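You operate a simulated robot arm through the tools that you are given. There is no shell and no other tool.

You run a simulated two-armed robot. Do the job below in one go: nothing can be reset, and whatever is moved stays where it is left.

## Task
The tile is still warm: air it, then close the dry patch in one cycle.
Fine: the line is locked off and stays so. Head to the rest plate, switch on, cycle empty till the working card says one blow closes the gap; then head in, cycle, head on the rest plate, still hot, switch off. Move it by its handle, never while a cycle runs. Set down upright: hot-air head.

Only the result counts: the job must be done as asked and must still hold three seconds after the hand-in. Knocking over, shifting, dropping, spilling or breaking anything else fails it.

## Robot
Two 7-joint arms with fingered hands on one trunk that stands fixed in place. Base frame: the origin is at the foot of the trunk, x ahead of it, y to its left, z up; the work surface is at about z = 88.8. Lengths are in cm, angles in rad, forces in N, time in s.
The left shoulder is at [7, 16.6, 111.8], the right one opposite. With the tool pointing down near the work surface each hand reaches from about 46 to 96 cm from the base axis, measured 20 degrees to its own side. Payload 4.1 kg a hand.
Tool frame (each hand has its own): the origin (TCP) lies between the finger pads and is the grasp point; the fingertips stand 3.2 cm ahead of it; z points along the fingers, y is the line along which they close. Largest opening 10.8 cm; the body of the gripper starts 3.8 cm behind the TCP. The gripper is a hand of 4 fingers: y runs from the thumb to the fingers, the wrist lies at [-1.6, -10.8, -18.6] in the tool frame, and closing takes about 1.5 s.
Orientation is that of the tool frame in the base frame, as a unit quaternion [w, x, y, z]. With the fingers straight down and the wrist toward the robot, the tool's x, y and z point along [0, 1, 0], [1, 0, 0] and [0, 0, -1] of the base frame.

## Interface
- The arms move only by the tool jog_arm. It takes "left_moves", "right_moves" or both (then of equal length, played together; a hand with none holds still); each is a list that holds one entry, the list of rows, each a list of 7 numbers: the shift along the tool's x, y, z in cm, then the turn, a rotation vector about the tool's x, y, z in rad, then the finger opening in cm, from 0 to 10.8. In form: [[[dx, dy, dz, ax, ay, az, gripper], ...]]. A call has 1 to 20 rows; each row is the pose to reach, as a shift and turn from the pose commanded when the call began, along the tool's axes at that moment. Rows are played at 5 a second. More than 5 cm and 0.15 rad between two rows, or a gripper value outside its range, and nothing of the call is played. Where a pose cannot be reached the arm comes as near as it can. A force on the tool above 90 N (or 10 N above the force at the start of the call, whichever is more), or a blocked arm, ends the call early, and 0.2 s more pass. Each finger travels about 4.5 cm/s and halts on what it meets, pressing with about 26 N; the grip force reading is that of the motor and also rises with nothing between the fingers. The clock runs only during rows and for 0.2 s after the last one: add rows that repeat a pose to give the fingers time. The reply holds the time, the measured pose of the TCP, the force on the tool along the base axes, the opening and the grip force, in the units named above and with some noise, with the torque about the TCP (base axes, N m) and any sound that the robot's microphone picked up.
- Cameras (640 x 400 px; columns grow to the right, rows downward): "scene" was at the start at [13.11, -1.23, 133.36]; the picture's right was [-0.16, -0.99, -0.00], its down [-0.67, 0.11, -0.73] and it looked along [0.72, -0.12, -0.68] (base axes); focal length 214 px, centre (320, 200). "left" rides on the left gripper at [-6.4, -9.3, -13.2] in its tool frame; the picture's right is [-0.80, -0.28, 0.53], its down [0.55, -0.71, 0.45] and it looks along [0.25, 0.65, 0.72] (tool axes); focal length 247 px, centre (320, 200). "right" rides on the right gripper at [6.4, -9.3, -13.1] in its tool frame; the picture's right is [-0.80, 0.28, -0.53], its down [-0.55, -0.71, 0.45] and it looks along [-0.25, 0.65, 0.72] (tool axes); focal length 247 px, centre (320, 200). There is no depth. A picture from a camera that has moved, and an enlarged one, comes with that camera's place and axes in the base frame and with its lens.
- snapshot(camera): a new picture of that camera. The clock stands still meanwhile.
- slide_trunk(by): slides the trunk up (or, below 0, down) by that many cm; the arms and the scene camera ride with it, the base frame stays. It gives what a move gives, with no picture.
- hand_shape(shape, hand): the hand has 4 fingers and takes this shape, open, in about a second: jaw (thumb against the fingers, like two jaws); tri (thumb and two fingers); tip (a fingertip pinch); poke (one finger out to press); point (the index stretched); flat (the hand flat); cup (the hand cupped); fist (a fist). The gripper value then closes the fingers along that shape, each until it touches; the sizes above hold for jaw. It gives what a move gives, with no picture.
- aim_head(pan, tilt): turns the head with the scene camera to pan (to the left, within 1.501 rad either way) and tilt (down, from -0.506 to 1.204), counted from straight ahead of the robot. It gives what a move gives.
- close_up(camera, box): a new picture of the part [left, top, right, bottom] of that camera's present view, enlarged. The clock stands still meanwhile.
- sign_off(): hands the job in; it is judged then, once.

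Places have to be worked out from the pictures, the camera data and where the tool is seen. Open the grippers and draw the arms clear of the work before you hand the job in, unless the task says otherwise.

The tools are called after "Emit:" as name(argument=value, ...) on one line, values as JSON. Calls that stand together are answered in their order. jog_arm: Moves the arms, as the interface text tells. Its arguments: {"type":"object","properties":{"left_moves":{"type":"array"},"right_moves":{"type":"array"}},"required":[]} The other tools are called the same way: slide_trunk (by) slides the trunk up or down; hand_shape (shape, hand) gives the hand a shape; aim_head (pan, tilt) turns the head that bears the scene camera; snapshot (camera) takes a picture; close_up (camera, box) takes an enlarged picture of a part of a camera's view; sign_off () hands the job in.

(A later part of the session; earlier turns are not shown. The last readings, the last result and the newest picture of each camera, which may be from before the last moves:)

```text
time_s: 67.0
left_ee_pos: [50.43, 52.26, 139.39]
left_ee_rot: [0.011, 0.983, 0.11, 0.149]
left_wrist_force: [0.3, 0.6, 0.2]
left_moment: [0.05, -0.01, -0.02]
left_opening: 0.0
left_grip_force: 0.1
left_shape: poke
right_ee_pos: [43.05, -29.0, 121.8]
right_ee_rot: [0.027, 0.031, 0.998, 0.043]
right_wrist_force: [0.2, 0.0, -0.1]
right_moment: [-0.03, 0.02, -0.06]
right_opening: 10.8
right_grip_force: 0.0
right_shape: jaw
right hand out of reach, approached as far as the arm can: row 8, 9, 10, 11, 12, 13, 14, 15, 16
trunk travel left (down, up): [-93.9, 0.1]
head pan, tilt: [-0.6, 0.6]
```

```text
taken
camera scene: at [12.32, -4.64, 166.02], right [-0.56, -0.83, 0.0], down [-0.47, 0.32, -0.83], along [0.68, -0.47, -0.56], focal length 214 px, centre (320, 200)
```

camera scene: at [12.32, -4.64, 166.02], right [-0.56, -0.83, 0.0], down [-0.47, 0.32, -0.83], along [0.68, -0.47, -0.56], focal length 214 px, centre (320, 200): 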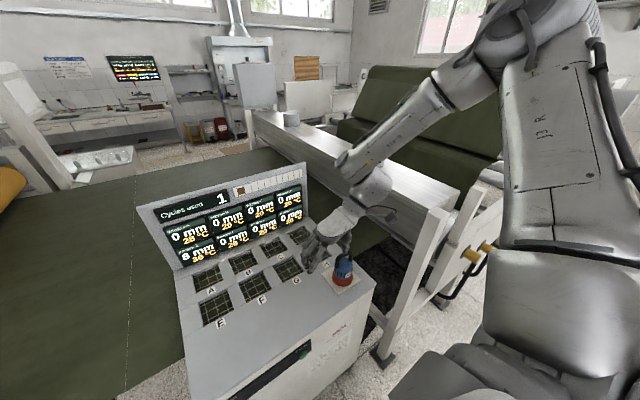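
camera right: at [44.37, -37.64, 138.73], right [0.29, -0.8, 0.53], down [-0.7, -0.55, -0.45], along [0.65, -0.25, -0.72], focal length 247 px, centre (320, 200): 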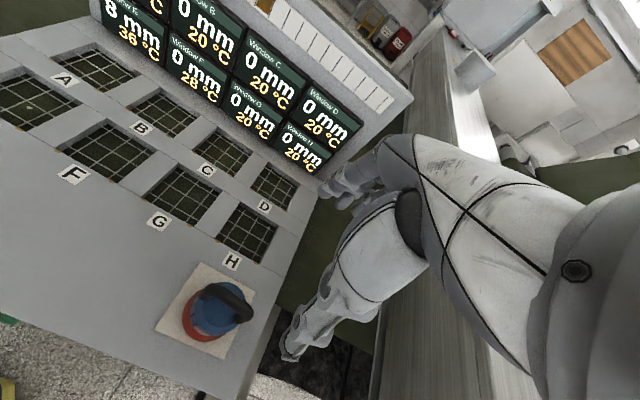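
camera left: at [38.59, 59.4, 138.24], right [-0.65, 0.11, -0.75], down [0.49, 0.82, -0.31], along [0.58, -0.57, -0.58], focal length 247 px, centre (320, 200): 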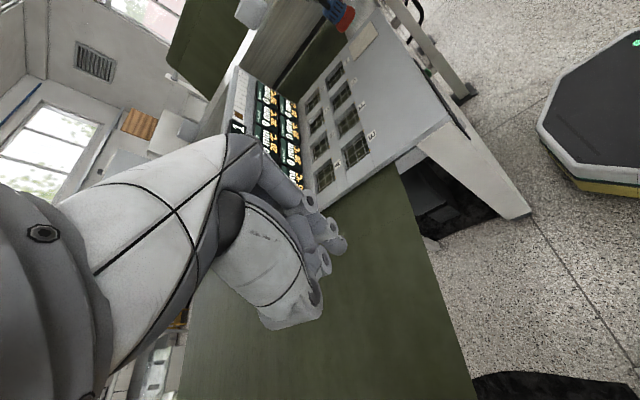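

The hand is fingers-down with the wrist to the right at (43, −29, 122). I test moving it back and down in front of the console from here.

Emit:
jog_arm(right_moves=[[[1.5, 0.5, 1, 0, 0, 0, 10.8], [3, 1, 2, 0, 0, 0, 10.8], [4.5, 2, 3, 0, 0, 0, 10.8], [6, 3, 5, 0, 0, 0, 10.8], [7.5, 4, 7, 0, 0, 0, 10.8], [8, 5, 9.5, 0, 0, 0, 10.8], [8, 6, 12, 0, 0, 0, 10.8], [8, 7, 14.5, 0, 0, 0, 10.8], [8, 8, 17, 0, 0, 0, 10.8], [8, 8, 17, 0, 0, 0, 10.8]]])

Emit:
snapshot(camera="scene")

```text
time_s: 69.2
left_ee_pos: [50.48, 51.99, 139.49]
left_ee_rot: [0.01, 0.983, 0.11, 0.148]
left_wrist_force: [-0.2, -0.3, 0.6]
left_moment: [0.01, -0.01, 0.02]
left_opening: 0.0
left_grip_force: 0.1
left_shape: poke
right_ee_pos: [35.47, -22.56, 112.47]
right_ee_rot: [0.026, 0.034, 0.998, 0.043]
right_wrist_force: [0.0, -0.2, 0.3]
right_moment: [-0.02, -0.02, 0.0]
right_opening: 10.79
right_grip_force: 0.1
right_shape: jaw
right hand out of reach, approached as far as the arm can: row 7, 8, 9, 10
trunk travel left (down, up): [-93.9, 0.1]
head pan, tilt: [-0.6, 0.6]
```

```text
taken
camera scene: at [12.26, -4.89, 166.01], right [-0.56, -0.83, 0.0], down [-0.47, 0.32, -0.82], along [0.68, -0.47, -0.57], focal length 214 px, centre (320, 200)
```

scene: 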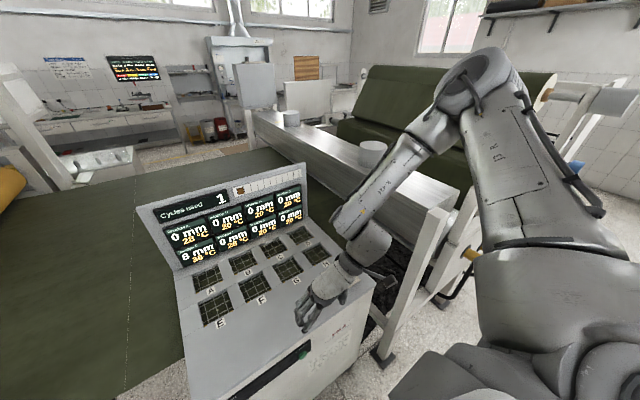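

The hand now hangs at (35.5, −22.6, 112.5), in front of the console edge with the wrist to the right. Since the arm keeps a fixed height below the shoulder, I close the fingers and let the trunk carry it down: first 26 cm, then check.

Emit:
jog_arm(right_moves=[[[0, 0, 0, 0, 0, 0, 6], [0, 0, 0, 0, 0, 0, 2], [0, 0, 0, 0, 0, 0, 0], [0, 0, 0, 0, 0, 0, 0], [0, 0, 0, 0, 0, 0, 0], [0, 0, 0, 0, 0, 0, 0], [0, 0, 0, 0, 0, 0, 0], [0, 0, 0, 0, 0, 0, 0]]])

Emit:
slide_trunk(by=-26)

Emit:
snapshot(camera="scene")

Emit:
snapshot(camera="right")

```text
time_s: 71.0
left_ee_pos: [50.45, 51.98, 139.42]
left_ee_rot: [0.01, 0.983, 0.11, 0.148]
left_wrist_force: [0.8, 0.4, -0.3]
left_moment: [0.0, 0.02, -0.01]
left_opening: 0.0
left_grip_force: 0.0
left_shape: poke
right_ee_pos: [35.45, -22.51, 112.5]
right_ee_rot: [0.026, 0.032, 0.998, 0.044]
right_wrist_force: [-0.4, 0.7, -0.4]
right_moment: [-0.05, 0.0, 0.0]
right_opening: 0.01
right_grip_force: 25.6
right_shape: jaw
trunk travel left (down, up): [-93.9, 0.1]
head pan, tilt: [-0.6, 0.6]
```

```text
time_s: 73.6
left_ee_pos: [50.38, 51.98, 113.5]
left_ee_rot: [0.009, 0.983, 0.111, 0.148]
left_wrist_force: [0.4, 0.3, 0.1]
left_moment: [-0.03, -0.03, 0.01]
left_opening: 0.0
left_grip_force: 0.0
left_shape: poke
right_ee_pos: [35.48, -22.62, 86.45]
right_ee_rot: [0.027, 0.033, 0.998, 0.043]
right_wrist_force: [-0.4, 0.6, -0.7]
right_moment: [0.0, 0.01, -0.01]
right_opening: 0.01
right_grip_force: 25.8
right_shape: jaw
trunk travel left (down, up): [-67.9, 26.1]
head pan, tilt: [-0.6, 0.6]
```

```text
taken
camera scene: at [12.19, -4.89, 140.02], right [-0.56, -0.83, 0.0], down [-0.47, 0.32, -0.83], along [0.68, -0.47, -0.57], focal length 214 px, centre (320, 200)
```

scene: 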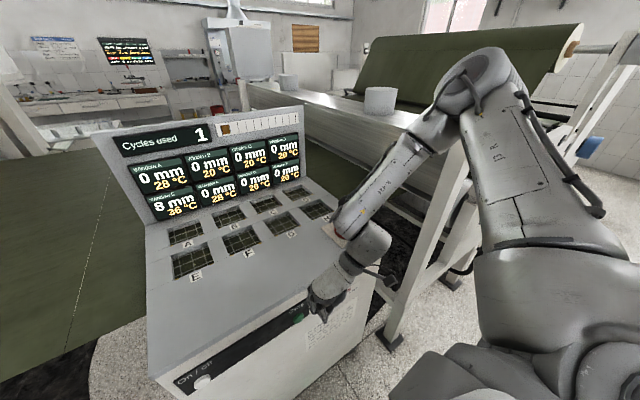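

```text
taken
camera right: at [27.84, -32.56, 98.4], right [0.78, 0.18, 0.6], down [0.53, -0.7, -0.48], along [0.33, 0.69, -0.64], focal length 247 px, centre (320, 200)
```

right: 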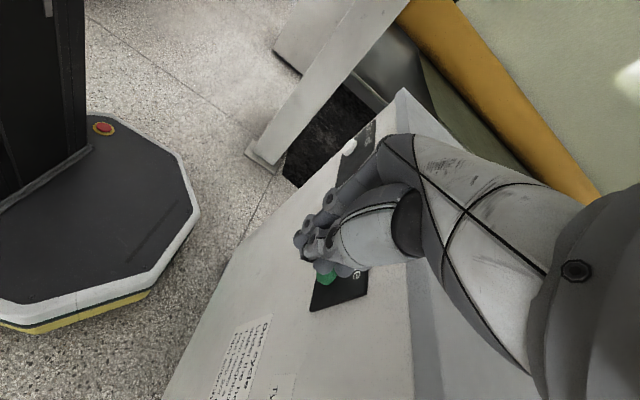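

The right-hand camera now shows both buttons on the panel plainly (green under the fingers, white further left). I test the sideways travel toward On/off in front of the panel at this height, keeping clear of the edge.

Emit:
jog_arm(right_moves=[[[0.5, 2, 0, 0, 0, 0, 0], [1, 5, 0, 0, 0, 0, 0], [1, 8.5, 0, 0, 0, 0, 0], [1, 12, 0, 0, 0, 0, 0], [1, 15.5, 0, 0, 0, 0, 0], [1, 19, 0, 0, 0, 0, 0], [1, 22.5, 0, 0, 0, 0, 0], [1, 26, 0, 0, 0, 0, 0], [1, 28.5, 0, 0, 0, 0, 0], [1, 28.5, 0, 0, 0, 0, 0]]])

Emit:
snapshot(camera="right")

Emit:
snapshot(camera="scene")

```text
time_s: 75.8
left_ee_pos: [50.41, 52.01, 113.44]
left_ee_rot: [0.01, 0.983, 0.111, 0.148]
left_wrist_force: [-0.4, 0.6, 1.3]
left_moment: [-0.02, 0.01, 0.02]
left_opening: 0.0
left_grip_force: 0.1
left_shape: poke
right_ee_pos: [33.89, -15.47, 92.21]
right_ee_rot: [0.049, 0.05, 0.996, 0.062]
right_wrist_force: [0.3, 0.1, 0.4]
right_moment: [-0.04, -0.04, -0.04]
right_opening: 0.02
right_grip_force: 25.4
right_shape: jaw
right hand out of reach, approached as far as the arm can: row 1, 2, 3, 4, 5, 6, 7, 8, 9, 10
trunk travel left (down, up): [-67.9, 26.1]
head pan, tilt: [-0.6, 0.6]
```

```text
taken
camera right: at [25.41, -25.53, 103.42], right [0.76, 0.13, 0.63], down [0.52, -0.7, -0.48], along [0.38, 0.7, -0.6], focal length 247 px, centre (320, 200)
```

right: 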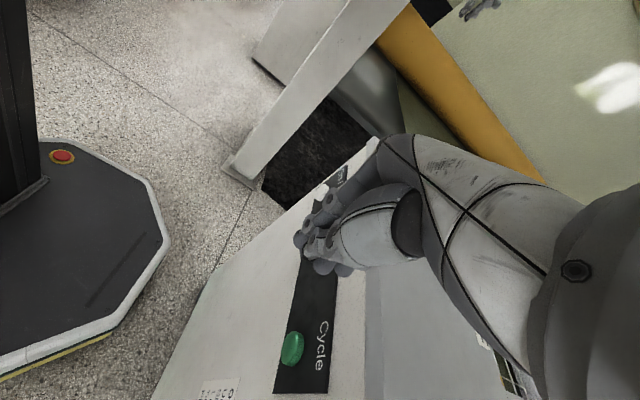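

```text
taken
camera scene: at [12.18, -4.79, 140.02], right [-0.56, -0.83, 0.0], down [-0.47, 0.32, -0.83], along [0.68, -0.47, -0.56], focal length 214 px, centre (320, 200)
```

scene: 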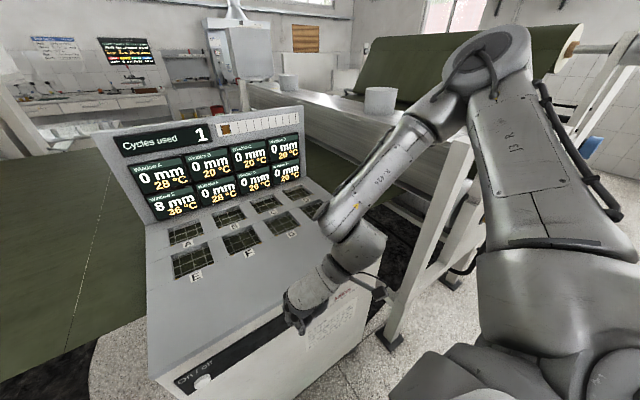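

The forearm is at its tightest bend here; a lower trunk (wrist above the shoulder) will give the sideways reach. Before lowering further I raise the left hand so it stays high above the film line on that side.

Emit:
jog_arm(left_moves=[[[-0.3, 0.4, -3, 0, 0, 0, 0], [-0.6, 0.8, -6, 0, 0, 0, 0], [-0.9, 1.2, -9, 0, 0, 0, 0], [-1.2, 1.5, -12, 0, 0, 0, 0], [-1.4, 1.8, -15, 0, 0, 0, 0], [-1.6, 2.1, -18, 0, 0, 0, 0], [-1.9, 2.4, -21, 0, 0, 0, 0], [-2.2, 2.7, -24, 0, 0, 0, 0], [-2.5, 3.1, -27, 0, 0, 0, 0], [-2.5, 3.1, -28.8, 0, 0, 0, 0], [-2.5, 3.1, -28.8, 0, 0, 0, 0]]])

Emit:
aim_head(pan=0.7, tilt=0.5)

Emit:
snapshot(camera="scene")

```text
time_s: 78.2
left_ee_pos: [40.59, 48.02, 140.67]
left_ee_rot: [0.011, 0.983, 0.111, 0.149]
left_wrist_force: [0.2, -0.2, -0.4]
left_moment: [0.0, 0.02, -0.02]
left_opening: 0.0
left_grip_force: 0.0
left_shape: poke
right_ee_pos: [33.83, -15.45, 92.08]
right_ee_rot: [0.048, 0.05, 0.996, 0.062]
right_wrist_force: [-0.6, 0.1, 0.5]
right_moment: [-0.03, -0.04, -0.01]
right_opening: 0.0
right_grip_force: 25.6
right_shape: jaw
trunk travel left (down, up): [-67.9, 26.1]
head pan, tilt: [-0.6, 0.6]
```

```text
time_s: 79.7
left_ee_pos: [40.35, 47.9, 140.43]
left_ee_rot: [0.009, 0.983, 0.11, 0.148]
left_wrist_force: [0.6, 0.4, -0.5]
left_moment: [-0.02, 0.0, -0.01]
left_opening: 0.0
left_grip_force: 0.1
left_shape: poke
right_ee_pos: [33.82, -15.33, 92.18]
right_ee_rot: [0.047, 0.05, 0.996, 0.062]
right_wrist_force: [-0.1, 0.0, 0.0]
right_moment: [0.02, 0.0, 0.0]
right_opening: 0.02
right_grip_force: 26.0
right_shape: jaw
trunk travel left (down, up): [-67.9, 26.1]
head pan, tilt: [0.7, 0.499]
```

```text
taken
camera scene: at [11.86, 5.96, 140.93], right [0.64, -0.77, 0.0], down [-0.37, -0.31, -0.88], along [0.67, 0.57, -0.48], focal length 214 px, centre (320, 200)
```

scene: 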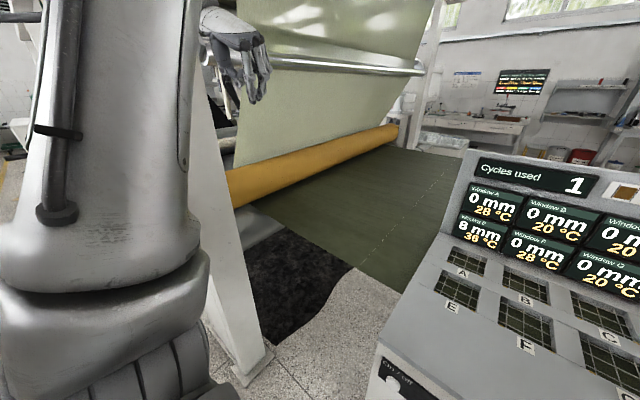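

The left side is clear. I lower the trunk in stages; first 20 cm, looking at the right arm meanwhile.

Emit:
aim_head(pan=-0.4, tilt=0.8)

Emit:
slide_trunk(by=-18)

Emit:
snapshot(camera="scene")

Emit:
snapshot(camera="right")

```text
time_s: 81.0
left_ee_pos: [40.45, 47.97, 140.62]
left_ee_rot: [0.01, 0.983, 0.11, 0.148]
left_wrist_force: [-0.3, 0.5, -0.2]
left_moment: [-0.02, 0.01, -0.01]
left_opening: 0.0
left_grip_force: 0.0
left_shape: poke
right_ee_pos: [33.83, -15.45, 92.2]
right_ee_rot: [0.047, 0.049, 0.996, 0.063]
right_wrist_force: [0.0, -0.6, -0.1]
right_moment: [-0.02, 0.0, -0.04]
right_opening: 0.01
right_grip_force: 26.4
right_shape: jaw
trunk travel left (down, up): [-67.9, 26.1]
head pan, tilt: [-0.4, 0.799]
```

```text
time_s: 83.0
left_ee_pos: [40.38, 47.98, 122.6]
left_ee_rot: [0.01, 0.983, 0.11, 0.148]
left_wrist_force: [-0.4, 0.0, 0.6]
left_moment: [0.01, -0.01, -0.03]
left_opening: 0.01
left_grip_force: 0.0
left_shape: poke
right_ee_pos: [33.87, -15.41, 74.17]
right_ee_rot: [0.047, 0.05, 0.996, 0.062]
right_wrist_force: [-0.1, 0.3, 0.0]
right_moment: [-0.03, 0.01, -0.01]
right_opening: 0.0
right_grip_force: 26.2
right_shape: jaw
trunk travel left (down, up): [-49.9, 44.1]
head pan, tilt: [-0.4, 0.799]
```

```text
taken
camera scene: at [12.32, -3.03, 120.34], right [-0.39, -0.92, 0.0], down [-0.66, 0.28, -0.7], along [0.64, -0.27, -0.72], focal length 214 px, centre (320, 200)
```

scene: 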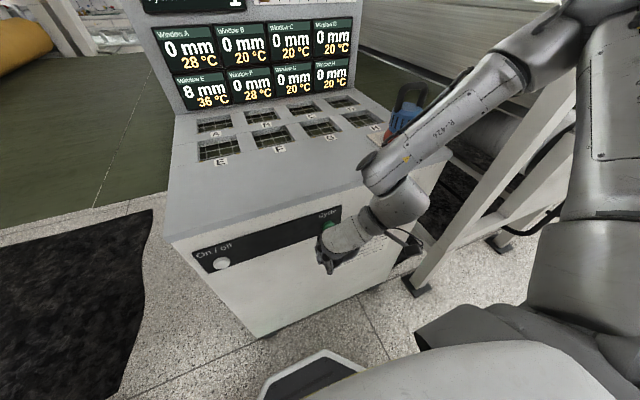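

```text
taken
camera right: at [25.42, -25.59, 85.4], right [0.76, 0.13, 0.63], down [0.52, -0.7, -0.48], along [0.38, 0.7, -0.6], focal length 247 px, centre (320, 200)
```

right: 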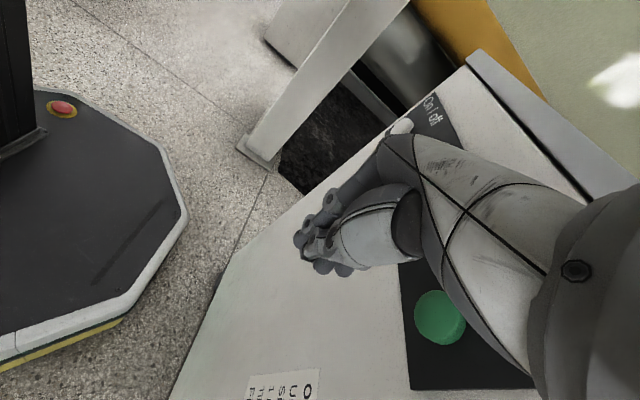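

The hand hangs in front of the panel with about 5 cm of clearance, and the head stands undisturbed behind the forearm. I raise the hand a little, then lower the trunk 14 cm more.

Emit:
jog_arm(right_moves=[[[0, 0, -3, 0, 0, 0, 0], [0, 0, -6, 0, 0, 0, 0], [0, 0, -9, 0, 0, 0, 0], [0, 0, -12, 0, 0, 0, 0], [0, 0, -15, 0, 0, 0, 0], [0, 0, -17, 0, 0, 0, 0], [0, 0, -17, 0, 0, 0, 0]]])

Emit:
slide_trunk(by=-14)

Emit:
snapshot(camera="scene")

Emit:
snapshot(camera="right")

```text
time_s: 84.6
left_ee_pos: [40.33, 47.92, 122.53]
left_ee_rot: [0.01, 0.983, 0.111, 0.148]
left_wrist_force: [0.2, 0.0, -0.3]
left_moment: [-0.01, -0.01, -0.01]
left_opening: 0.03
left_grip_force: 0.1
left_shape: poke
right_ee_pos: [32.76, -17.55, 91.07]
right_ee_rot: [0.047, 0.049, 0.996, 0.062]
right_wrist_force: [-0.1, -0.3, 0.5]
right_moment: [0.03, -0.01, 0.01]
right_opening: 0.0
right_grip_force: 26.1
right_shape: jaw
right hand out of reach, approached as far as the arm can: row 4, 5, 6, 7
trunk travel left (down, up): [-49.9, 44.1]
head pan, tilt: [-0.4, 0.799]
```

```text
time_s: 86.3
left_ee_pos: [40.48, 47.9, 108.53]
left_ee_rot: [0.01, 0.983, 0.111, 0.149]
left_wrist_force: [0.1, 0.1, 0.0]
left_moment: [0.0, -0.03, 0.01]
left_opening: 0.01
left_grip_force: 0.1
left_shape: poke
right_ee_pos: [32.81, -17.48, 77.12]
right_ee_rot: [0.047, 0.049, 0.996, 0.063]
right_wrist_force: [-0.1, -0.3, 0.2]
right_moment: [-0.02, 0.01, 0.01]
right_opening: 0.0
right_grip_force: 25.7
right_shape: jaw
trunk travel left (down, up): [-35.9, 58.1]
head pan, tilt: [-0.4, 0.799]
```

```text
taken
camera scene: at [12.31, -3.03, 106.34], right [-0.39, -0.92, 0.0], down [-0.66, 0.28, -0.7], along [0.64, -0.27, -0.72], focal length 214 px, centre (320, 200)
```

scene: 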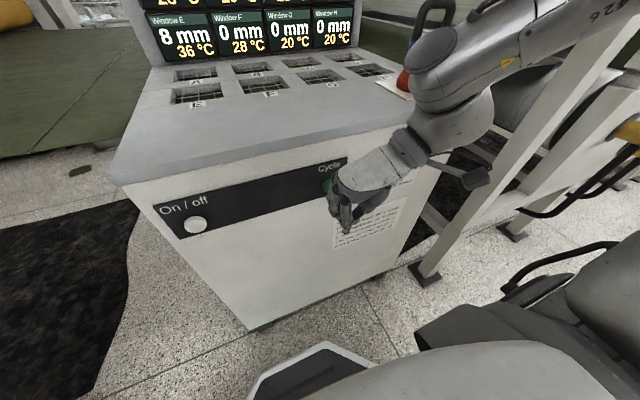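

```text
taken
camera right: at [24.39, -27.73, 88.32], right [0.76, 0.13, 0.63], down [0.52, -0.7, -0.49], along [0.38, 0.7, -0.6], focal length 247 px, centre (320, 200)
```

right: 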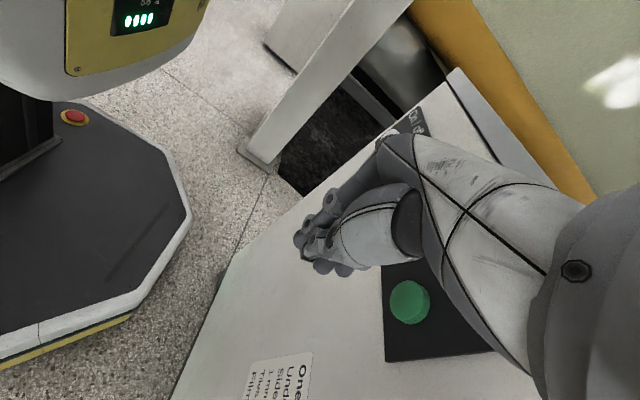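

The panel and the On/off button are in plain view now. I slide the hand sideways to the left in front of the panel toward On/off.

Emit:
jog_arm(right_moves=[[[0.3, 3, 0.37, 0, 0, 0, 0], [0.6, 6, 0.74, 0, 0, 0, 0], [0.95, 9, 1.1, 0, 0, 0, 0], [1.25, 12, 1.5, 0, 0, 0, 0], [1.6, 15, 1.85, 0, 0, 0, 0], [1.9, 18, 2.2, 0, 0, 0, 0], [2.2, 21, 2.6, 0, 0, 0, 0], [2.5, 24, 2.95, 0, 0, 0, 0], [2.64, 25.2, 3.1, 0, 0, 0, 0], [2.64, 25.2, 3.1, 0, 0, 0, 0]]])

Emit:
snapshot(camera="scene")

Emit:
snapshot(camera="right")

```text
time_s: 88.5
left_ee_pos: [40.33, 48.02, 108.61]
left_ee_rot: [0.01, 0.983, 0.111, 0.149]
left_wrist_force: [-0.2, 1.4, 0.4]
left_moment: [0.01, 0.02, 0.02]
left_opening: 0.03
left_grip_force: 0.1
left_shape: poke
right_ee_pos: [30.29, -8.63, 84.54]
right_ee_rot: [0.04, 0.042, 0.995, 0.084]
right_wrist_force: [0.0, 0.0, 0.2]
right_moment: [0.01, 0.0, 0.01]
right_opening: 0.0
right_grip_force: 25.9
right_shape: jaw
right hand out of reach, approached as far as the arm can: row 1, 2, 3, 4, 5, 6, 7, 8, 9, 10
trunk travel left (down, up): [-35.9, 58.1]
head pan, tilt: [-0.4, 0.799]
```

```text
taken
camera scene: at [12.31, -3.03, 106.33], right [-0.39, -0.92, 0.0], down [-0.66, 0.28, -0.7], along [0.64, -0.27, -0.72], focal length 214 px, centre (320, 200)
```

scene: 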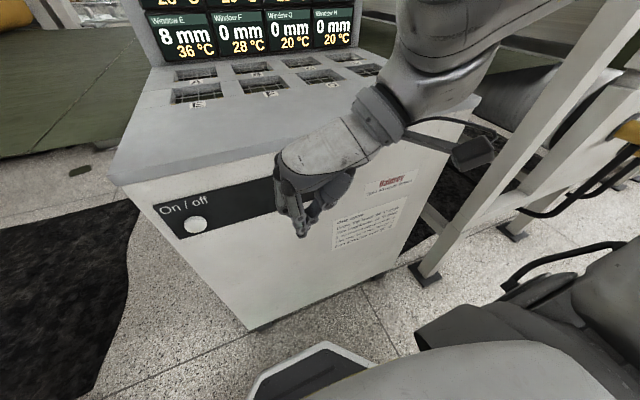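

```text
taken
camera right: at [22.08, -19.46, 95.5], right [0.77, 0.12, 0.63], down [0.53, -0.67, -0.52], along [0.36, 0.73, -0.58], focal length 247 px, centre (320, 200)
```

right: 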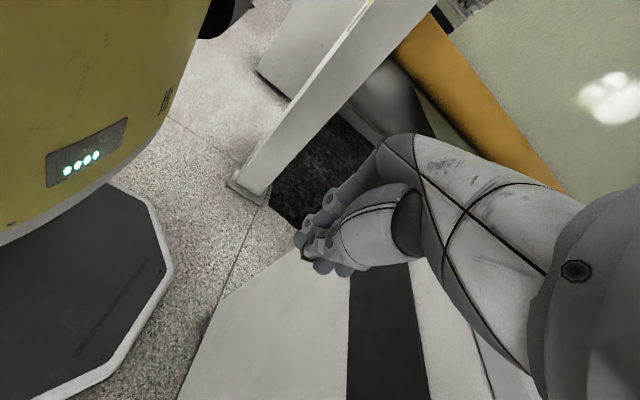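

The right arm can't stretch comfortably to On/off, but it sits well by Cycle. The left hand has the mirrored posture, so it can take On/off while the right takes Cycle. I move the right hand back near Cycle and bring the left hand in and down in front of the left part of the panel.

Emit:
jog_arm(right_moves=[[[-0.7, -2.2, 0.6, 0, 0, 0, 0], [-1.4, -4.4, 1.2, 0, 0, 0, 0], [-2.1, -6.6, 1.8, 0, 0, 0, 0], [-2.8, -8.8, 2.4, 0, 0, 0, 0], [-3.3, -10.8, 2.95, 0, 0, 0, 0], [-3.3, -10.8, 2.95, 0, 0, 0, 0]]])

Emit:
jog_arm(left_moves=[[[-1.5, 3, 0, 0, 0, 0, 0], [-3, 6, 1, 0, 0, 0, 0], [-4.5, 9, 2, 0, 0, 0, 0], [-6, 12, 3.5, 0, 0, 0, 0], [-7, 15, 5, 0, 0, 0, 0], [-8, 18, 7, 0, 0, 0, 0], [-8.5, 20, 9, 0, 0, 0, 0], [-8.5, 20, 9, 0, 0, 0, 0]]])

Emit:
aim_head(pan=0.1, tilt=0.7)

Emit:
snapshot(camera="scene")

Emit:
snapshot(camera="left")

```text
time_s: 89.9
left_ee_pos: [40.43, 48.05, 108.66]
left_ee_rot: [0.011, 0.983, 0.11, 0.148]
left_wrist_force: [0.0, -1.0, -0.5]
left_moment: [-0.02, 0.01, 0.04]
left_opening: 0.0
left_grip_force: 0.0
left_shape: poke
right_ee_pos: [33.9, -19.12, 80.5]
right_ee_rot: [0.047, 0.049, 0.996, 0.062]
right_wrist_force: [-0.1, -0.8, -0.8]
right_moment: [0.01, 0.0, -0.02]
right_opening: 0.02
right_grip_force: 26.0
right_shape: jaw
right hand out of reach, approached as far as the arm can: row 1
trunk travel left (down, up): [-35.9, 58.1]
head pan, tilt: [-0.4, 0.799]
```

```text
time_s: 91.7
left_ee_pos: [38.81, 28.65, 99.11]
left_ee_rot: [0.055, 0.976, 0.133, 0.161]
left_wrist_force: [0.0, 0.5, 0.3]
left_moment: [-0.01, -0.01, 0.02]
left_opening: 0.01
left_grip_force: 0.0
left_shape: poke
right_ee_pos: [34.0, -19.21, 80.54]
right_ee_rot: [0.048, 0.049, 0.996, 0.064]
right_wrist_force: [0.3, 0.0, 1.2]
right_moment: [-0.02, 0.01, 0.02]
right_opening: 0.01
right_grip_force: 26.3
right_shape: jaw
trunk travel left (down, up): [-35.9, 58.1]
head pan, tilt: [-0.4, 0.799]
```

```text
time_s: 92.6
left_ee_pos: [38.77, 28.78, 99.16]
left_ee_rot: [0.056, 0.976, 0.137, 0.16]
left_wrist_force: [0.4, -0.5, 0.9]
left_moment: [0.04, 0.0, 0.01]
left_opening: 0.0
left_grip_force: 0.1
left_shape: poke
right_ee_pos: [33.91, -19.16, 80.51]
right_ee_rot: [0.048, 0.048, 0.996, 0.063]
right_wrist_force: [-0.2, -0.5, -0.6]
right_moment: [-0.01, 0.01, -0.02]
right_opening: 0.01
right_grip_force: 26.2
right_shape: jaw
trunk travel left (down, up): [-35.9, 58.1]
head pan, tilt: [0.099, 0.7]
```

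```text
taken
camera scene: at [13.35, 0.93, 107.15], right [0.1, -1.0, 0.0], down [-0.64, -0.06, -0.76], along [0.76, 0.08, -0.64], focal length 214 px, centre (320, 200)
```

scene: 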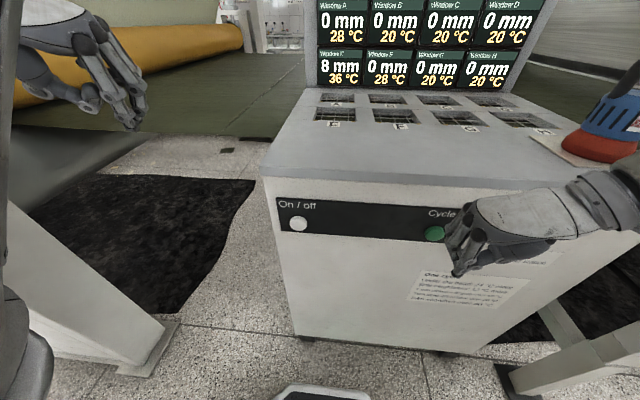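

```text
taken
camera left: at [26.32, 36.8, 108.12], right [-0.62, 0.01, -0.78], down [0.47, 0.8, -0.37], along [0.62, -0.6, -0.51], focal length 247 px, centre (320, 200)
```

left: 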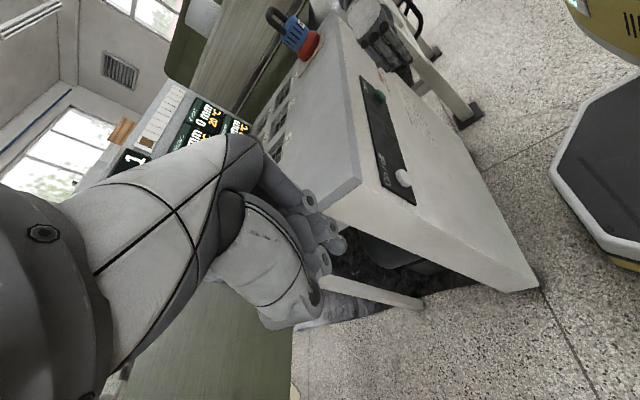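

From this lower viewpoint the On/off button triangulates to (42.0, 8.4, 76.8) and Cycle to (42.0, −17.6, 76.8). I look closer at the right hand's closed fingers by Cycle to judge which part leads.

Emit:
close_up(camera="scene", box=[410, 160, 570, 290])

Emit:
close_up(camera="left", box=[260, 0, 460, 220])

Emit:
snapshot(camera="right")

```text
3.08 times, centred on (490, 225) of scene
camera zoom: at [13.35, 0.93, 107.15], right [0.1, -1.0, 0.0], down [-0.64, -0.06, -0.76], along [0.76, 0.08, -0.64], focal length 660 px, centre (-203, 123)
```

zoom: 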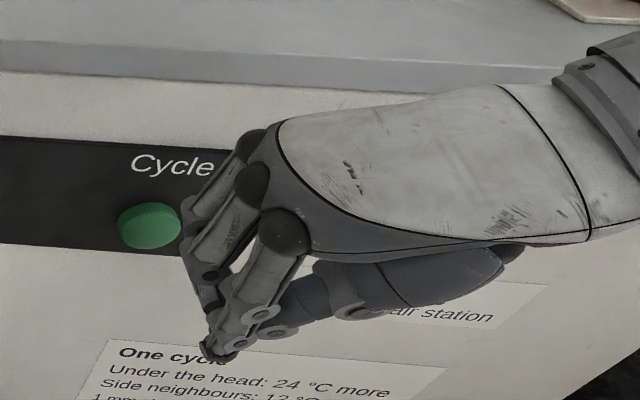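

```text
1.82 times, centred on (360, 110) of left
camera zoom: at [26.32, 36.8, 108.12], right [-0.62, 0.01, -0.78], down [0.47, 0.8, -0.37], along [0.62, -0.6, -0.51], focal length 449 px, centre (247, 364)
```

zoom: 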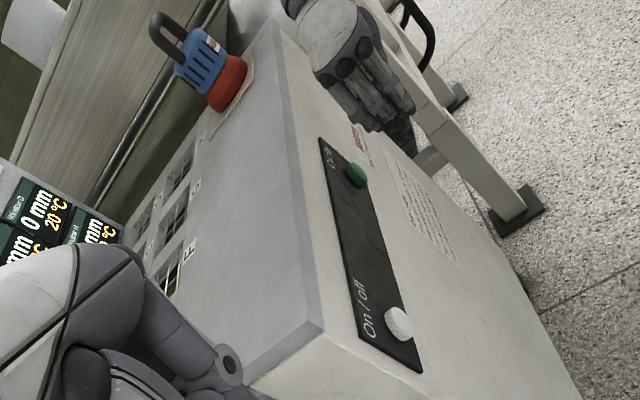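

```text
taken
camera right: at [25.51, -29.26, 91.74], right [0.76, 0.13, 0.63], down [0.52, -0.7, -0.49], along [0.38, 0.7, -0.6], focal length 247 px, centre (320, 200)
```

right: 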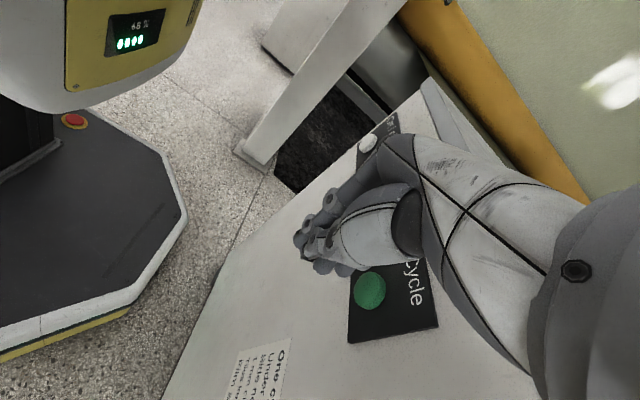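

The closed right fingers will lead with the front finger if tilted slightly forward. I lower the trunk 8 cm more for wrist room and set the left hand to the jaw shape as well.

Emit:
slide_trunk(by=-8)

Emit:
hand_shape(hand="left", shape="jaw")

Emit:
jog_arm(right_moves=[[[0, 0.3, -1.5, 0, -0.05, 0, 0], [-0.5, 0.6, -3, 0, -0.1, 0, 0], [-1, 0.9, -4.5, 0, -0.15, 0, 0], [-1.5, 1.2, -5.5, 0, -0.2, 0, 0], [-1.8, 1.5, -5.5, 0, -0.25, 0, 0], [-1.8, 1.5, -5.5, 0, -0.25, 0, 0]]], left_moves=[[[0, 0, 0, 0, 0, 0, 7], [0, 0, 0, 0, 0, 0, 4], [0, 0, 0, 0, 0, 0, 1], [0, 0, 0, 0, 0, 0, 0], [0, 0, 0, 0, 0, 0, 0], [0, 0, 0, 0, 0, 0, 0]]])

Emit:
snapshot(camera="scene")

Emit:
snapshot(camera="right")

Emit:
snapshot(camera="left")

```text
time_s: 93.8
left_ee_pos: [38.81, 28.82, 90.92]
left_ee_rot: [0.055, 0.976, 0.138, 0.158]
left_wrist_force: [-0.1, -0.1, -1.0]
left_moment: [0.02, 0.0, 0.02]
left_opening: 0.0
left_grip_force: 0.0
left_shape: poke
right_ee_pos: [33.97, -19.08, 72.5]
right_ee_rot: [0.047, 0.049, 0.996, 0.063]
right_wrist_force: [-0.6, -0.2, 0.1]
right_moment: [0.06, -0.02, 0.03]
right_opening: 0.0
right_grip_force: 26.0
right_shape: jaw
trunk travel left (down, up): [-27.9, 66.1]
head pan, tilt: [0.099, 0.7]
```

```text
time_s: 94.7
left_ee_pos: [38.93, 29.06, 90.87]
left_ee_rot: [0.057, 0.976, 0.139, 0.157]
left_wrist_force: [0.4, -0.4, -0.3]
left_moment: [0.02, 0.01, 0.0]
left_opening: 10.8
left_grip_force: 0.1
left_shape: jaw
right_ee_pos: [33.95, -19.1, 72.46]
right_ee_rot: [0.048, 0.048, 0.996, 0.063]
right_wrist_force: [-0.2, 0.3, -0.3]
right_moment: [-0.04, 0.01, -0.03]
right_opening: 0.0
right_grip_force: 26.5
right_shape: jaw
trunk travel left (down, up): [-27.9, 66.1]
head pan, tilt: [0.099, 0.7]
```

```text
time_s: 96.1
left_ee_pos: [38.88, 28.98, 90.76]
left_ee_rot: [0.056, 0.976, 0.139, 0.156]
left_wrist_force: [-0.4, 0.4, 0.7]
left_moment: [0.03, 0.0, 0.02]
left_opening: 0.02
left_grip_force: 0.0
left_shape: jaw
right_ee_pos: [34.05, -17.14, 78.2]
right_ee_rot: [0.169, 0.052, 0.982, 0.071]
right_wrist_force: [-0.1, -0.1, -0.2]
right_moment: [0.0, 0.01, 0.02]
right_opening: 0.0
right_grip_force: 25.7
right_shape: jaw
right hand out of reach, approached as far as the arm can: row 3, 4, 5, 6
trunk travel left (down, up): [-27.9, 66.1]
head pan, tilt: [0.099, 0.7]
```

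```text
taken
camera scene: at [13.33, 0.95, 99.16], right [0.1, -0.99, 0.0], down [-0.64, -0.06, -0.76], along [0.76, 0.08, -0.64], focal length 214 px, centre (320, 200)
```

scene: 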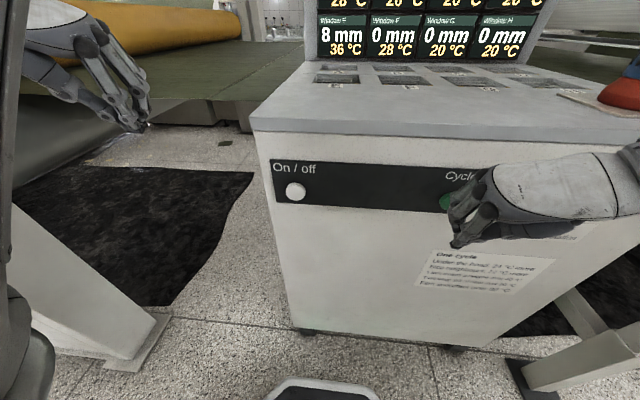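

```text
taken
camera right: at [22.96, -27.1, 86.93], right [0.59, 0.11, 0.8], down [0.61, -0.71, -0.35], along [0.53, 0.7, -0.49], focal length 247 px, centre (320, 200)
```

right: 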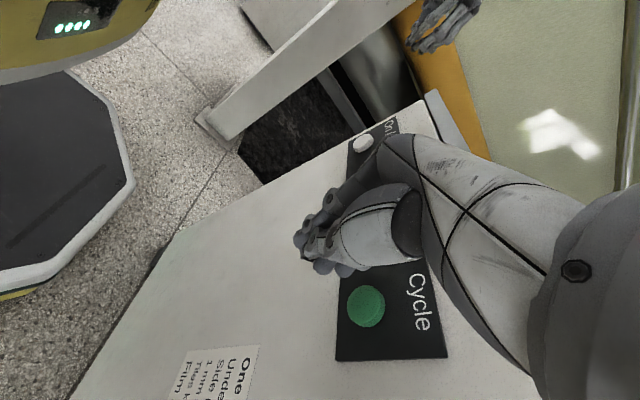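

```text
taken
camera left: at [26.39, 36.96, 99.93], right [-0.63, 0.0, -0.78], down [0.47, 0.8, -0.37], along [0.62, -0.6, -0.51], focal length 247 px, centre (320, 200)
```

left: 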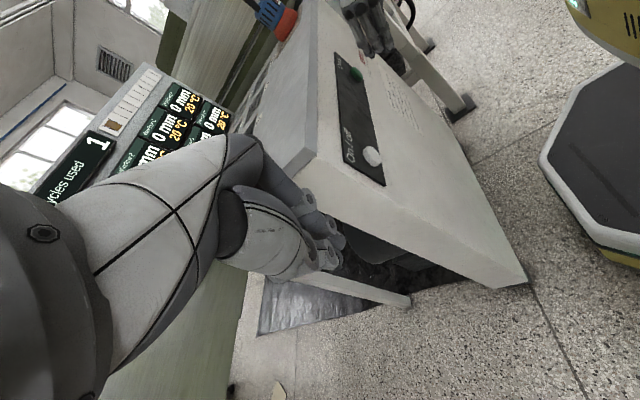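

Both hands are placed and the panel is clear in view. I lower the trunk 8 cm more, raise the right hand back to button height, and bring the left hand in front of On/off with about 3 cm to spare.

Emit:
slide_trunk(by=-8)

Emit:
jog_arm(right_moves=[[[0, 0.2, -1.5, 0, 0, 0, 0], [0.5, 0.4, -3, 0, 0, 0, 0], [1, 0.6, -4.5, 0, 0, 0, 0], [1.8, 0.9, -6, 0, 0, 0, 0], [2.4, 1.1, -7.4, 0, 0, 0, 0], [2.4, 1.1, -7.4, 0, 0, 0, 0], [2.4, 1.1, -7.4, 0, 0, 0, 0], [2.4, 1.1, -7.4, 0, 0, 0, 0], [2.4, 1.1, -7.4, 0, 0, 0, 0], [2.4, 1.1, -7.4, 0, 0, 0, 0], [2.4, 1.1, -7.4, 0, 0, 0, 0], [2.4, 1.1, -7.4, 0, 0, 0, 0]]], left_moves=[[[-1.5, 1.4, 0.4, -0.01, 0, 0.03, 0], [-3, 2.8, 0.7, -0.02, 0, 0.06, 0], [-4.5, 4.2, 1, -0.03, 0, 0.09, 0], [-6, 5.7, 1.4, -0.04, 0, 0.12, 0], [-7.4, 7.1, 1.8, -0.058, 0, 0.164, 0], [-8, 9.3, 2.2, -0.058, 0, 0.164, 0], [-8.6, 11.5, 2.6, -0.058, 0, 0.164, 0], [-9.2, 13.7, 3, -0.058, 0, 0.164, 0], [-9.8, 15.9, 3.4, -0.058, 0, 0.164, 0], [-10.4, 17.4, 3.6, -0.058, 0, 0.164, 0], [-10.6, 18.3, 3.7, -0.058, 0, 0.164, 0], [-10.6, 18.3, 3.7, -0.058, 0, 0.164, 0]]])

Emit:
snapshot(camera="scene")

Emit:
snapshot(camera="left")

```text
time_s: 97.3
left_ee_pos: [38.87, 28.95, 82.76]
left_ee_rot: [0.056, 0.976, 0.138, 0.156]
left_wrist_force: [0.5, -0.4, -0.2]
left_moment: [-0.01, 0.0, 0.01]
left_opening: 0.0
left_grip_force: 26.3
left_shape: jaw
right_ee_pos: [34.0, -17.21, 70.31]
right_ee_rot: [0.169, 0.051, 0.982, 0.071]
right_wrist_force: [-0.9, 0.3, 0.5]
right_moment: [-0.01, -0.01, 0.02]
right_opening: 0.02
right_grip_force: 26.3
right_shape: jaw
trunk travel left (down, up): [-19.9, 74.1]
head pan, tilt: [0.099, 0.7]
```

```text
time_s: 97.8
left_ee_pos: [37.93, 28.18, 81.59]
left_ee_rot: [0.076, 0.976, 0.139, 0.151]
left_wrist_force: [0.4, -0.4, 0.2]
left_moment: [-0.01, 0.0, -0.01]
left_opening: 0.0
left_grip_force: 26.1
left_shape: jaw
right_ee_pos: [33.32, -17.11, 71.71]
right_ee_rot: [0.17, 0.052, 0.981, 0.076]
right_wrist_force: [-0.1, -0.5, -0.6]
right_moment: [-0.03, 0.0, 0.0]
right_opening: 0.0
right_grip_force: 26.1
right_shape: jaw
right hand out of reach, approached as far as the arm can: row 2
trunk travel left (down, up): [-19.9, 74.1]
head pan, tilt: [0.099, 0.7]
stopped in row 2 (left hand): the arm was blocked; the commanded pose is now the measured one
```

```text
taken
camera scene: at [13.34, 0.94, 91.16], right [0.1, -0.99, 0.0], down [-0.64, -0.06, -0.76], along [0.76, 0.08, -0.64], focal length 214 px, centre (320, 200)
```

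scene: 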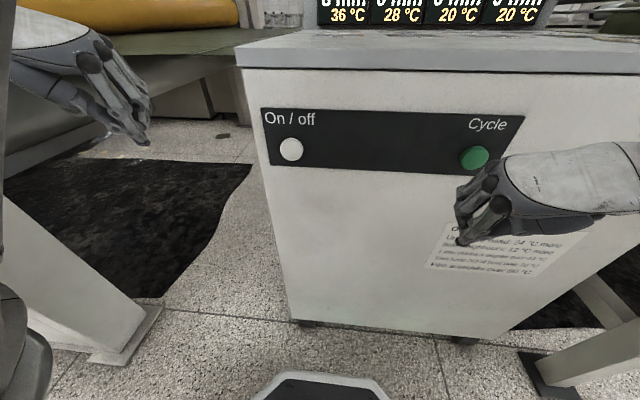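

```text
taken
camera left: at [25.45, 36.64, 90.36], right [-0.63, -0.02, -0.77], down [0.47, 0.78, -0.41], along [0.62, -0.62, -0.48], focal length 247 px, centre (320, 200)
```

left: 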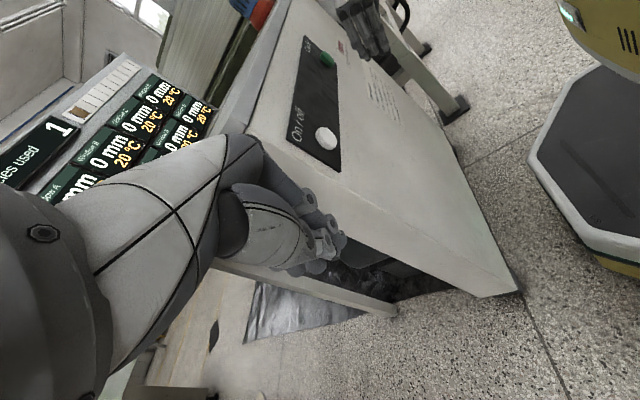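

The left arm was blocked by something. I look at it before going on.

Emit:
aim_head(pan=1.1, tilt=0.1)

Emit:
snapshot(camera="scene")

Emit:
aim_head(pan=0.6, tilt=-0.4)

Emit:
snapshot(camera="scene")

Emit:
snapshot(camera="right")

```text
time_s: 99.0
left_ee_pos: [37.84, 28.2, 81.47]
left_ee_rot: [0.075, 0.976, 0.14, 0.151]
left_wrist_force: [0.3, 0.4, 0.8]
left_moment: [0.0, -0.01, 0.0]
left_opening: 0.0
left_grip_force: 26.2
left_shape: jaw
right_ee_pos: [33.27, -17.01, 71.75]
right_ee_rot: [0.169, 0.051, 0.981, 0.076]
right_wrist_force: [-0.4, 0.0, -0.3]
right_moment: [0.0, 0.0, 0.03]
right_opening: 0.02
right_grip_force: 26.8
right_shape: jaw
trunk travel left (down, up): [-19.9, 74.1]
head pan, tilt: [1.1, 0.099]
```

```text
taken
camera scene: at [9.07, 8.3, 96.63], right [0.89, -0.45, 0.0], down [-0.05, -0.09, -0.99], along [0.45, 0.89, -0.1], focal length 214 px, centre (320, 200)
```

scene: 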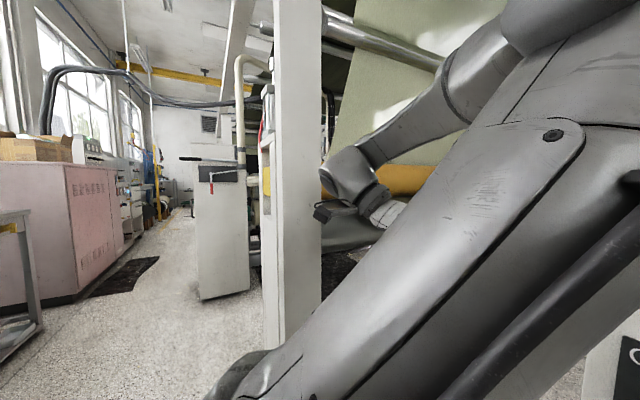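

```text
time_s: 100.0
left_ee_pos: [37.89, 28.32, 81.43]
left_ee_rot: [0.077, 0.976, 0.14, 0.15]
left_wrist_force: [-0.5, -0.5, -0.2]
left_moment: [0.01, 0.01, 0.02]
left_opening: 0.0
left_grip_force: 26.2
left_shape: jaw
right_ee_pos: [33.31, -17.11, 71.59]
right_ee_rot: [0.169, 0.051, 0.981, 0.076]
right_wrist_force: [0.8, -0.2, 0.1]
right_moment: [0.01, -0.01, 0.01]
right_opening: 0.0
right_grip_force: 26.0
right_shape: jaw
trunk travel left (down, up): [-19.9, 74.1]
head pan, tilt: [0.6, -0.4]
```

```text
taken
camera scene: at [10.93, 4.24, 100.84], right [0.57, -0.82, 0.0], down [0.32, 0.22, -0.92], along [0.76, 0.52, 0.39], focal length 214 px, centre (320, 200)
```

scene: 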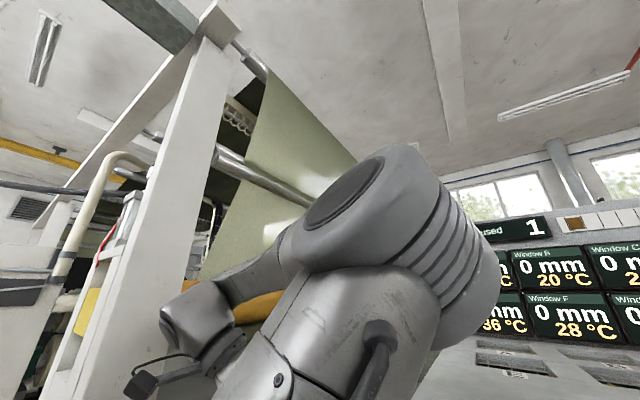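

```text
taken
camera right: at [22.28, -27.18, 80.27], right [0.59, 0.11, 0.8], down [0.61, -0.7, -0.36], along [0.53, 0.7, -0.48], focal length 247 px, centre (320, 200)
```

right: 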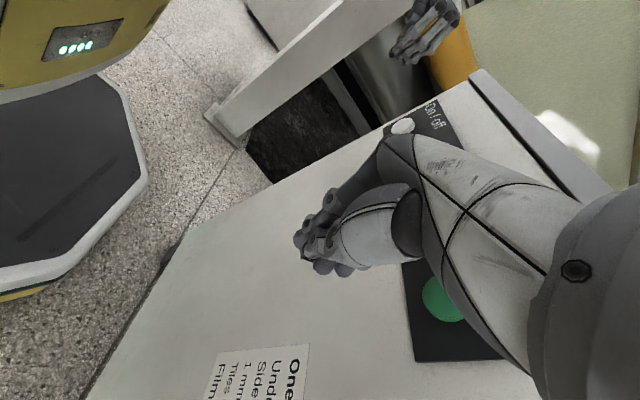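

The left arm is still folded elbow-inward, right in front of the body, so it's unsuitable. I take it back out to the left and up; the right arm will do both buttons, since with the trunk this low the sideways path is open.

Emit:
jog_arm(left_moves=[[[1.6, -1.9, -2.1, 0, 0, 0, 0], [3.2, -3.7, -4.2, 0, 0, 0, 0], [4.7, -5.6, -6.3, 0, 0, 0, 0], [6.3, -7.5, -8.4, 0, 0, 0, 0], [7.9, -9.3, -10.6, 0, 0, 0, 0], [9.5, -11.2, -12.7, 0, 0, 0, 0], [11, -13, -14.8, 0, 0, 0, 0], [12.6, -14.9, -16.9, 0, 0, 0, 0], [12.6, -14.9, -16.9, 0, 0, 0, 0]]])

Emit:
snapshot(camera="scene")

Emit:
snapshot(camera="left")

```text
time_s: 102.0
left_ee_pos: [40.21, 47.83, 98.02]
left_ee_rot: [0.074, 0.976, 0.138, 0.15]
left_wrist_force: [0.1, 0.7, -0.1]
left_moment: [-0.04, 0.03, 0.0]
left_opening: 0.03
left_grip_force: 26.0
left_shape: jaw
right_ee_pos: [33.35, -16.98, 71.64]
right_ee_rot: [0.168, 0.051, 0.981, 0.077]
right_wrist_force: [0.1, 0.4, 0.8]
right_moment: [0.0, 0.01, -0.04]
right_opening: 0.0
right_grip_force: 26.4
right_shape: jaw
trunk travel left (down, up): [-19.9, 74.1]
head pan, tilt: [0.6, -0.4]
```

```text
taken
camera scene: at [10.93, 4.21, 100.84], right [0.57, -0.82, 0.0], down [0.32, 0.22, -0.92], along [0.76, 0.52, 0.39], focal length 214 px, centre (320, 200)
```

scene: 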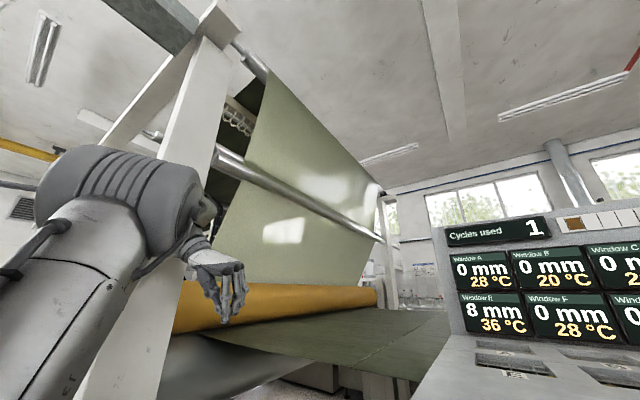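

```text
taken
camera left: at [27.87, 56.22, 106.94], right [-0.63, -0.02, -0.77], down [0.47, 0.79, -0.41], along [0.62, -0.62, -0.49], focal length 247 px, centre (320, 200)
```

left: 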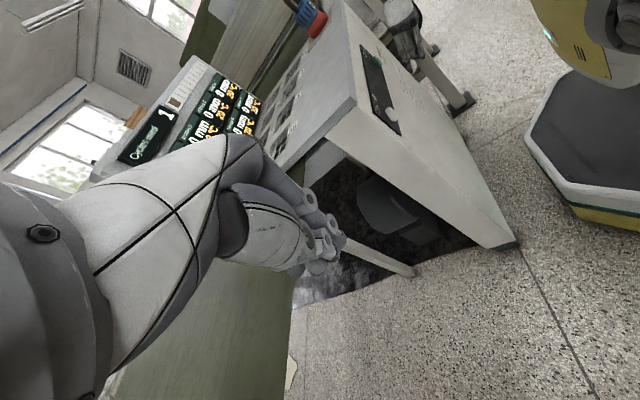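

The left arm is parked out of the way, with its camera viewing the panel. I raise the right hand to button height and slide it sideways to On/off, keeping 3 cm off the panel.

Emit:
jog_arm(right_moves=[[[-1.4, 0.4, -2, 0, 0, 0, 0], [-2.8, 0.9, -4, 0, 0, 0, 0], [-4.13, 1.32, -5.84, 0, 0, 0, 0], [-3.8, 3.8, -5.5, 0, 0, 0, 0], [-3.5, 6.3, -5.2, 0, 0, 0, 0], [-3.2, 8.8, -4.8, 0, 0, 0, 0], [-2.85, 11.3, -4.5, 0, 0, 0, 0], [-2.5, 13.8, -4.1, 0, 0, 0, 0], [-2.2, 16.3, -3.8, 0, 0, 0, 0], [-1.9, 18.8, -3.45, 0, 0, 0, 0], [-1.6, 21.3, -3.1, 0, 0, 0, 0], [-1.2, 23.8, -2.8, 0, 0, 0, 0], [-0.93, 26.3, -2.44, 0, 0, 0, 0], [-0.93, 26.3, -2.44, 0, 0, 0, 0]]])

Emit:
aim_head(pan=0.1, tilt=0.5)

Emit:
snapshot(camera="scene")

Emit:
snapshot(camera="left")

Emit:
snapshot(camera="right")

```text
time_s: 105.0
left_ee_pos: [40.32, 47.83, 98.02]
left_ee_rot: [0.075, 0.976, 0.139, 0.149]
left_wrist_force: [0.2, 0.3, 0.4]
left_moment: [0.0, 0.04, 0.0]
left_opening: 0.02
left_grip_force: 26.0
left_shape: jaw
right_ee_pos: [28.74, -7.12, 76.7]
right_ee_rot: [0.159, 0.037, 0.981, 0.106]
right_wrist_force: [0.1, -0.2, 0.6]
right_moment: [0.01, 0.01, -0.02]
right_opening: 0.0
right_grip_force: 26.2
right_shape: jaw
right hand out of reach, approached as far as the arm can: row 1, 2, 3, 4, 5, 6, 7, 8, 9, 10, 11, 12, 13, 14
trunk travel left (down, up): [-19.9, 74.1]
head pan, tilt: [0.6, -0.4]
```

```text
time_s: 106.2
left_ee_pos: [40.31, 47.91, 98.01]
left_ee_rot: [0.076, 0.976, 0.14, 0.15]
left_wrist_force: [0.7, 0.1, 0.7]
left_moment: [0.01, -0.03, 0.01]
left_opening: 0.01
left_grip_force: 26.4
left_shape: jaw
right_ee_pos: [28.62, -7.06, 76.7]
right_ee_rot: [0.16, 0.038, 0.981, 0.106]
right_wrist_force: [0.5, 0.2, -0.8]
right_moment: [0.02, 0.01, 0.02]
right_opening: 0.01
right_grip_force: 26.2
right_shape: jaw
trunk travel left (down, up): [-19.9, 74.1]
head pan, tilt: [0.099, 0.499]
```

```text
taken
camera scene: at [13.94, 1.02, 92.93], right [0.1, -0.99, 0.0], down [-0.48, -0.05, -0.88], along [0.87, 0.09, -0.48], focal length 214 px, centre (320, 200)
```

scene: 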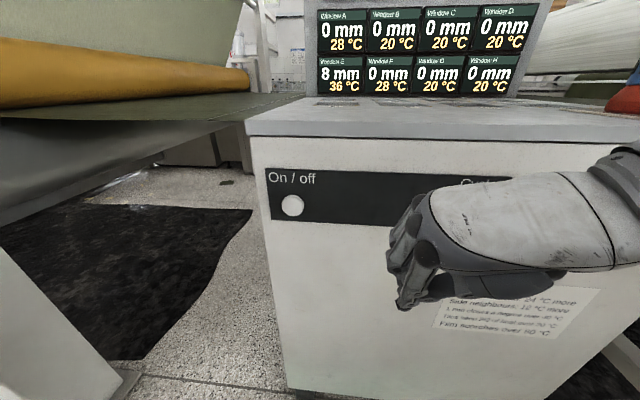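

```text
taken
camera left: at [27.87, 56.23, 106.89], right [-0.63, -0.02, -0.77], down [0.47, 0.79, -0.41], along [0.62, -0.62, -0.49], focal length 247 px, centre (320, 200)
```

left: 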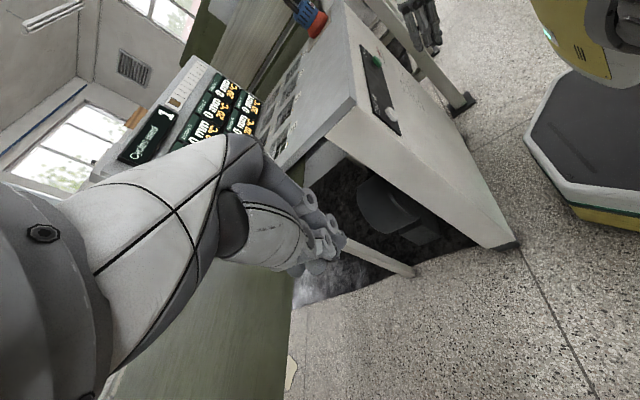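

```text
taken
camera right: at [18.06, -18.08, 84.9], right [0.59, 0.09, 0.8], down [0.64, -0.66, -0.4], along [0.49, 0.75, -0.45], focal length 247 px, centre (320, 200)
```

right: 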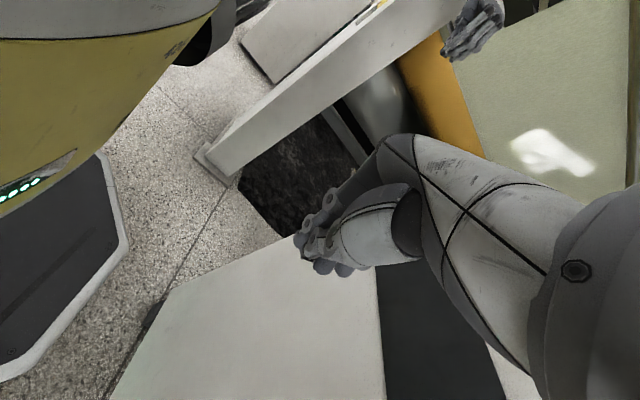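

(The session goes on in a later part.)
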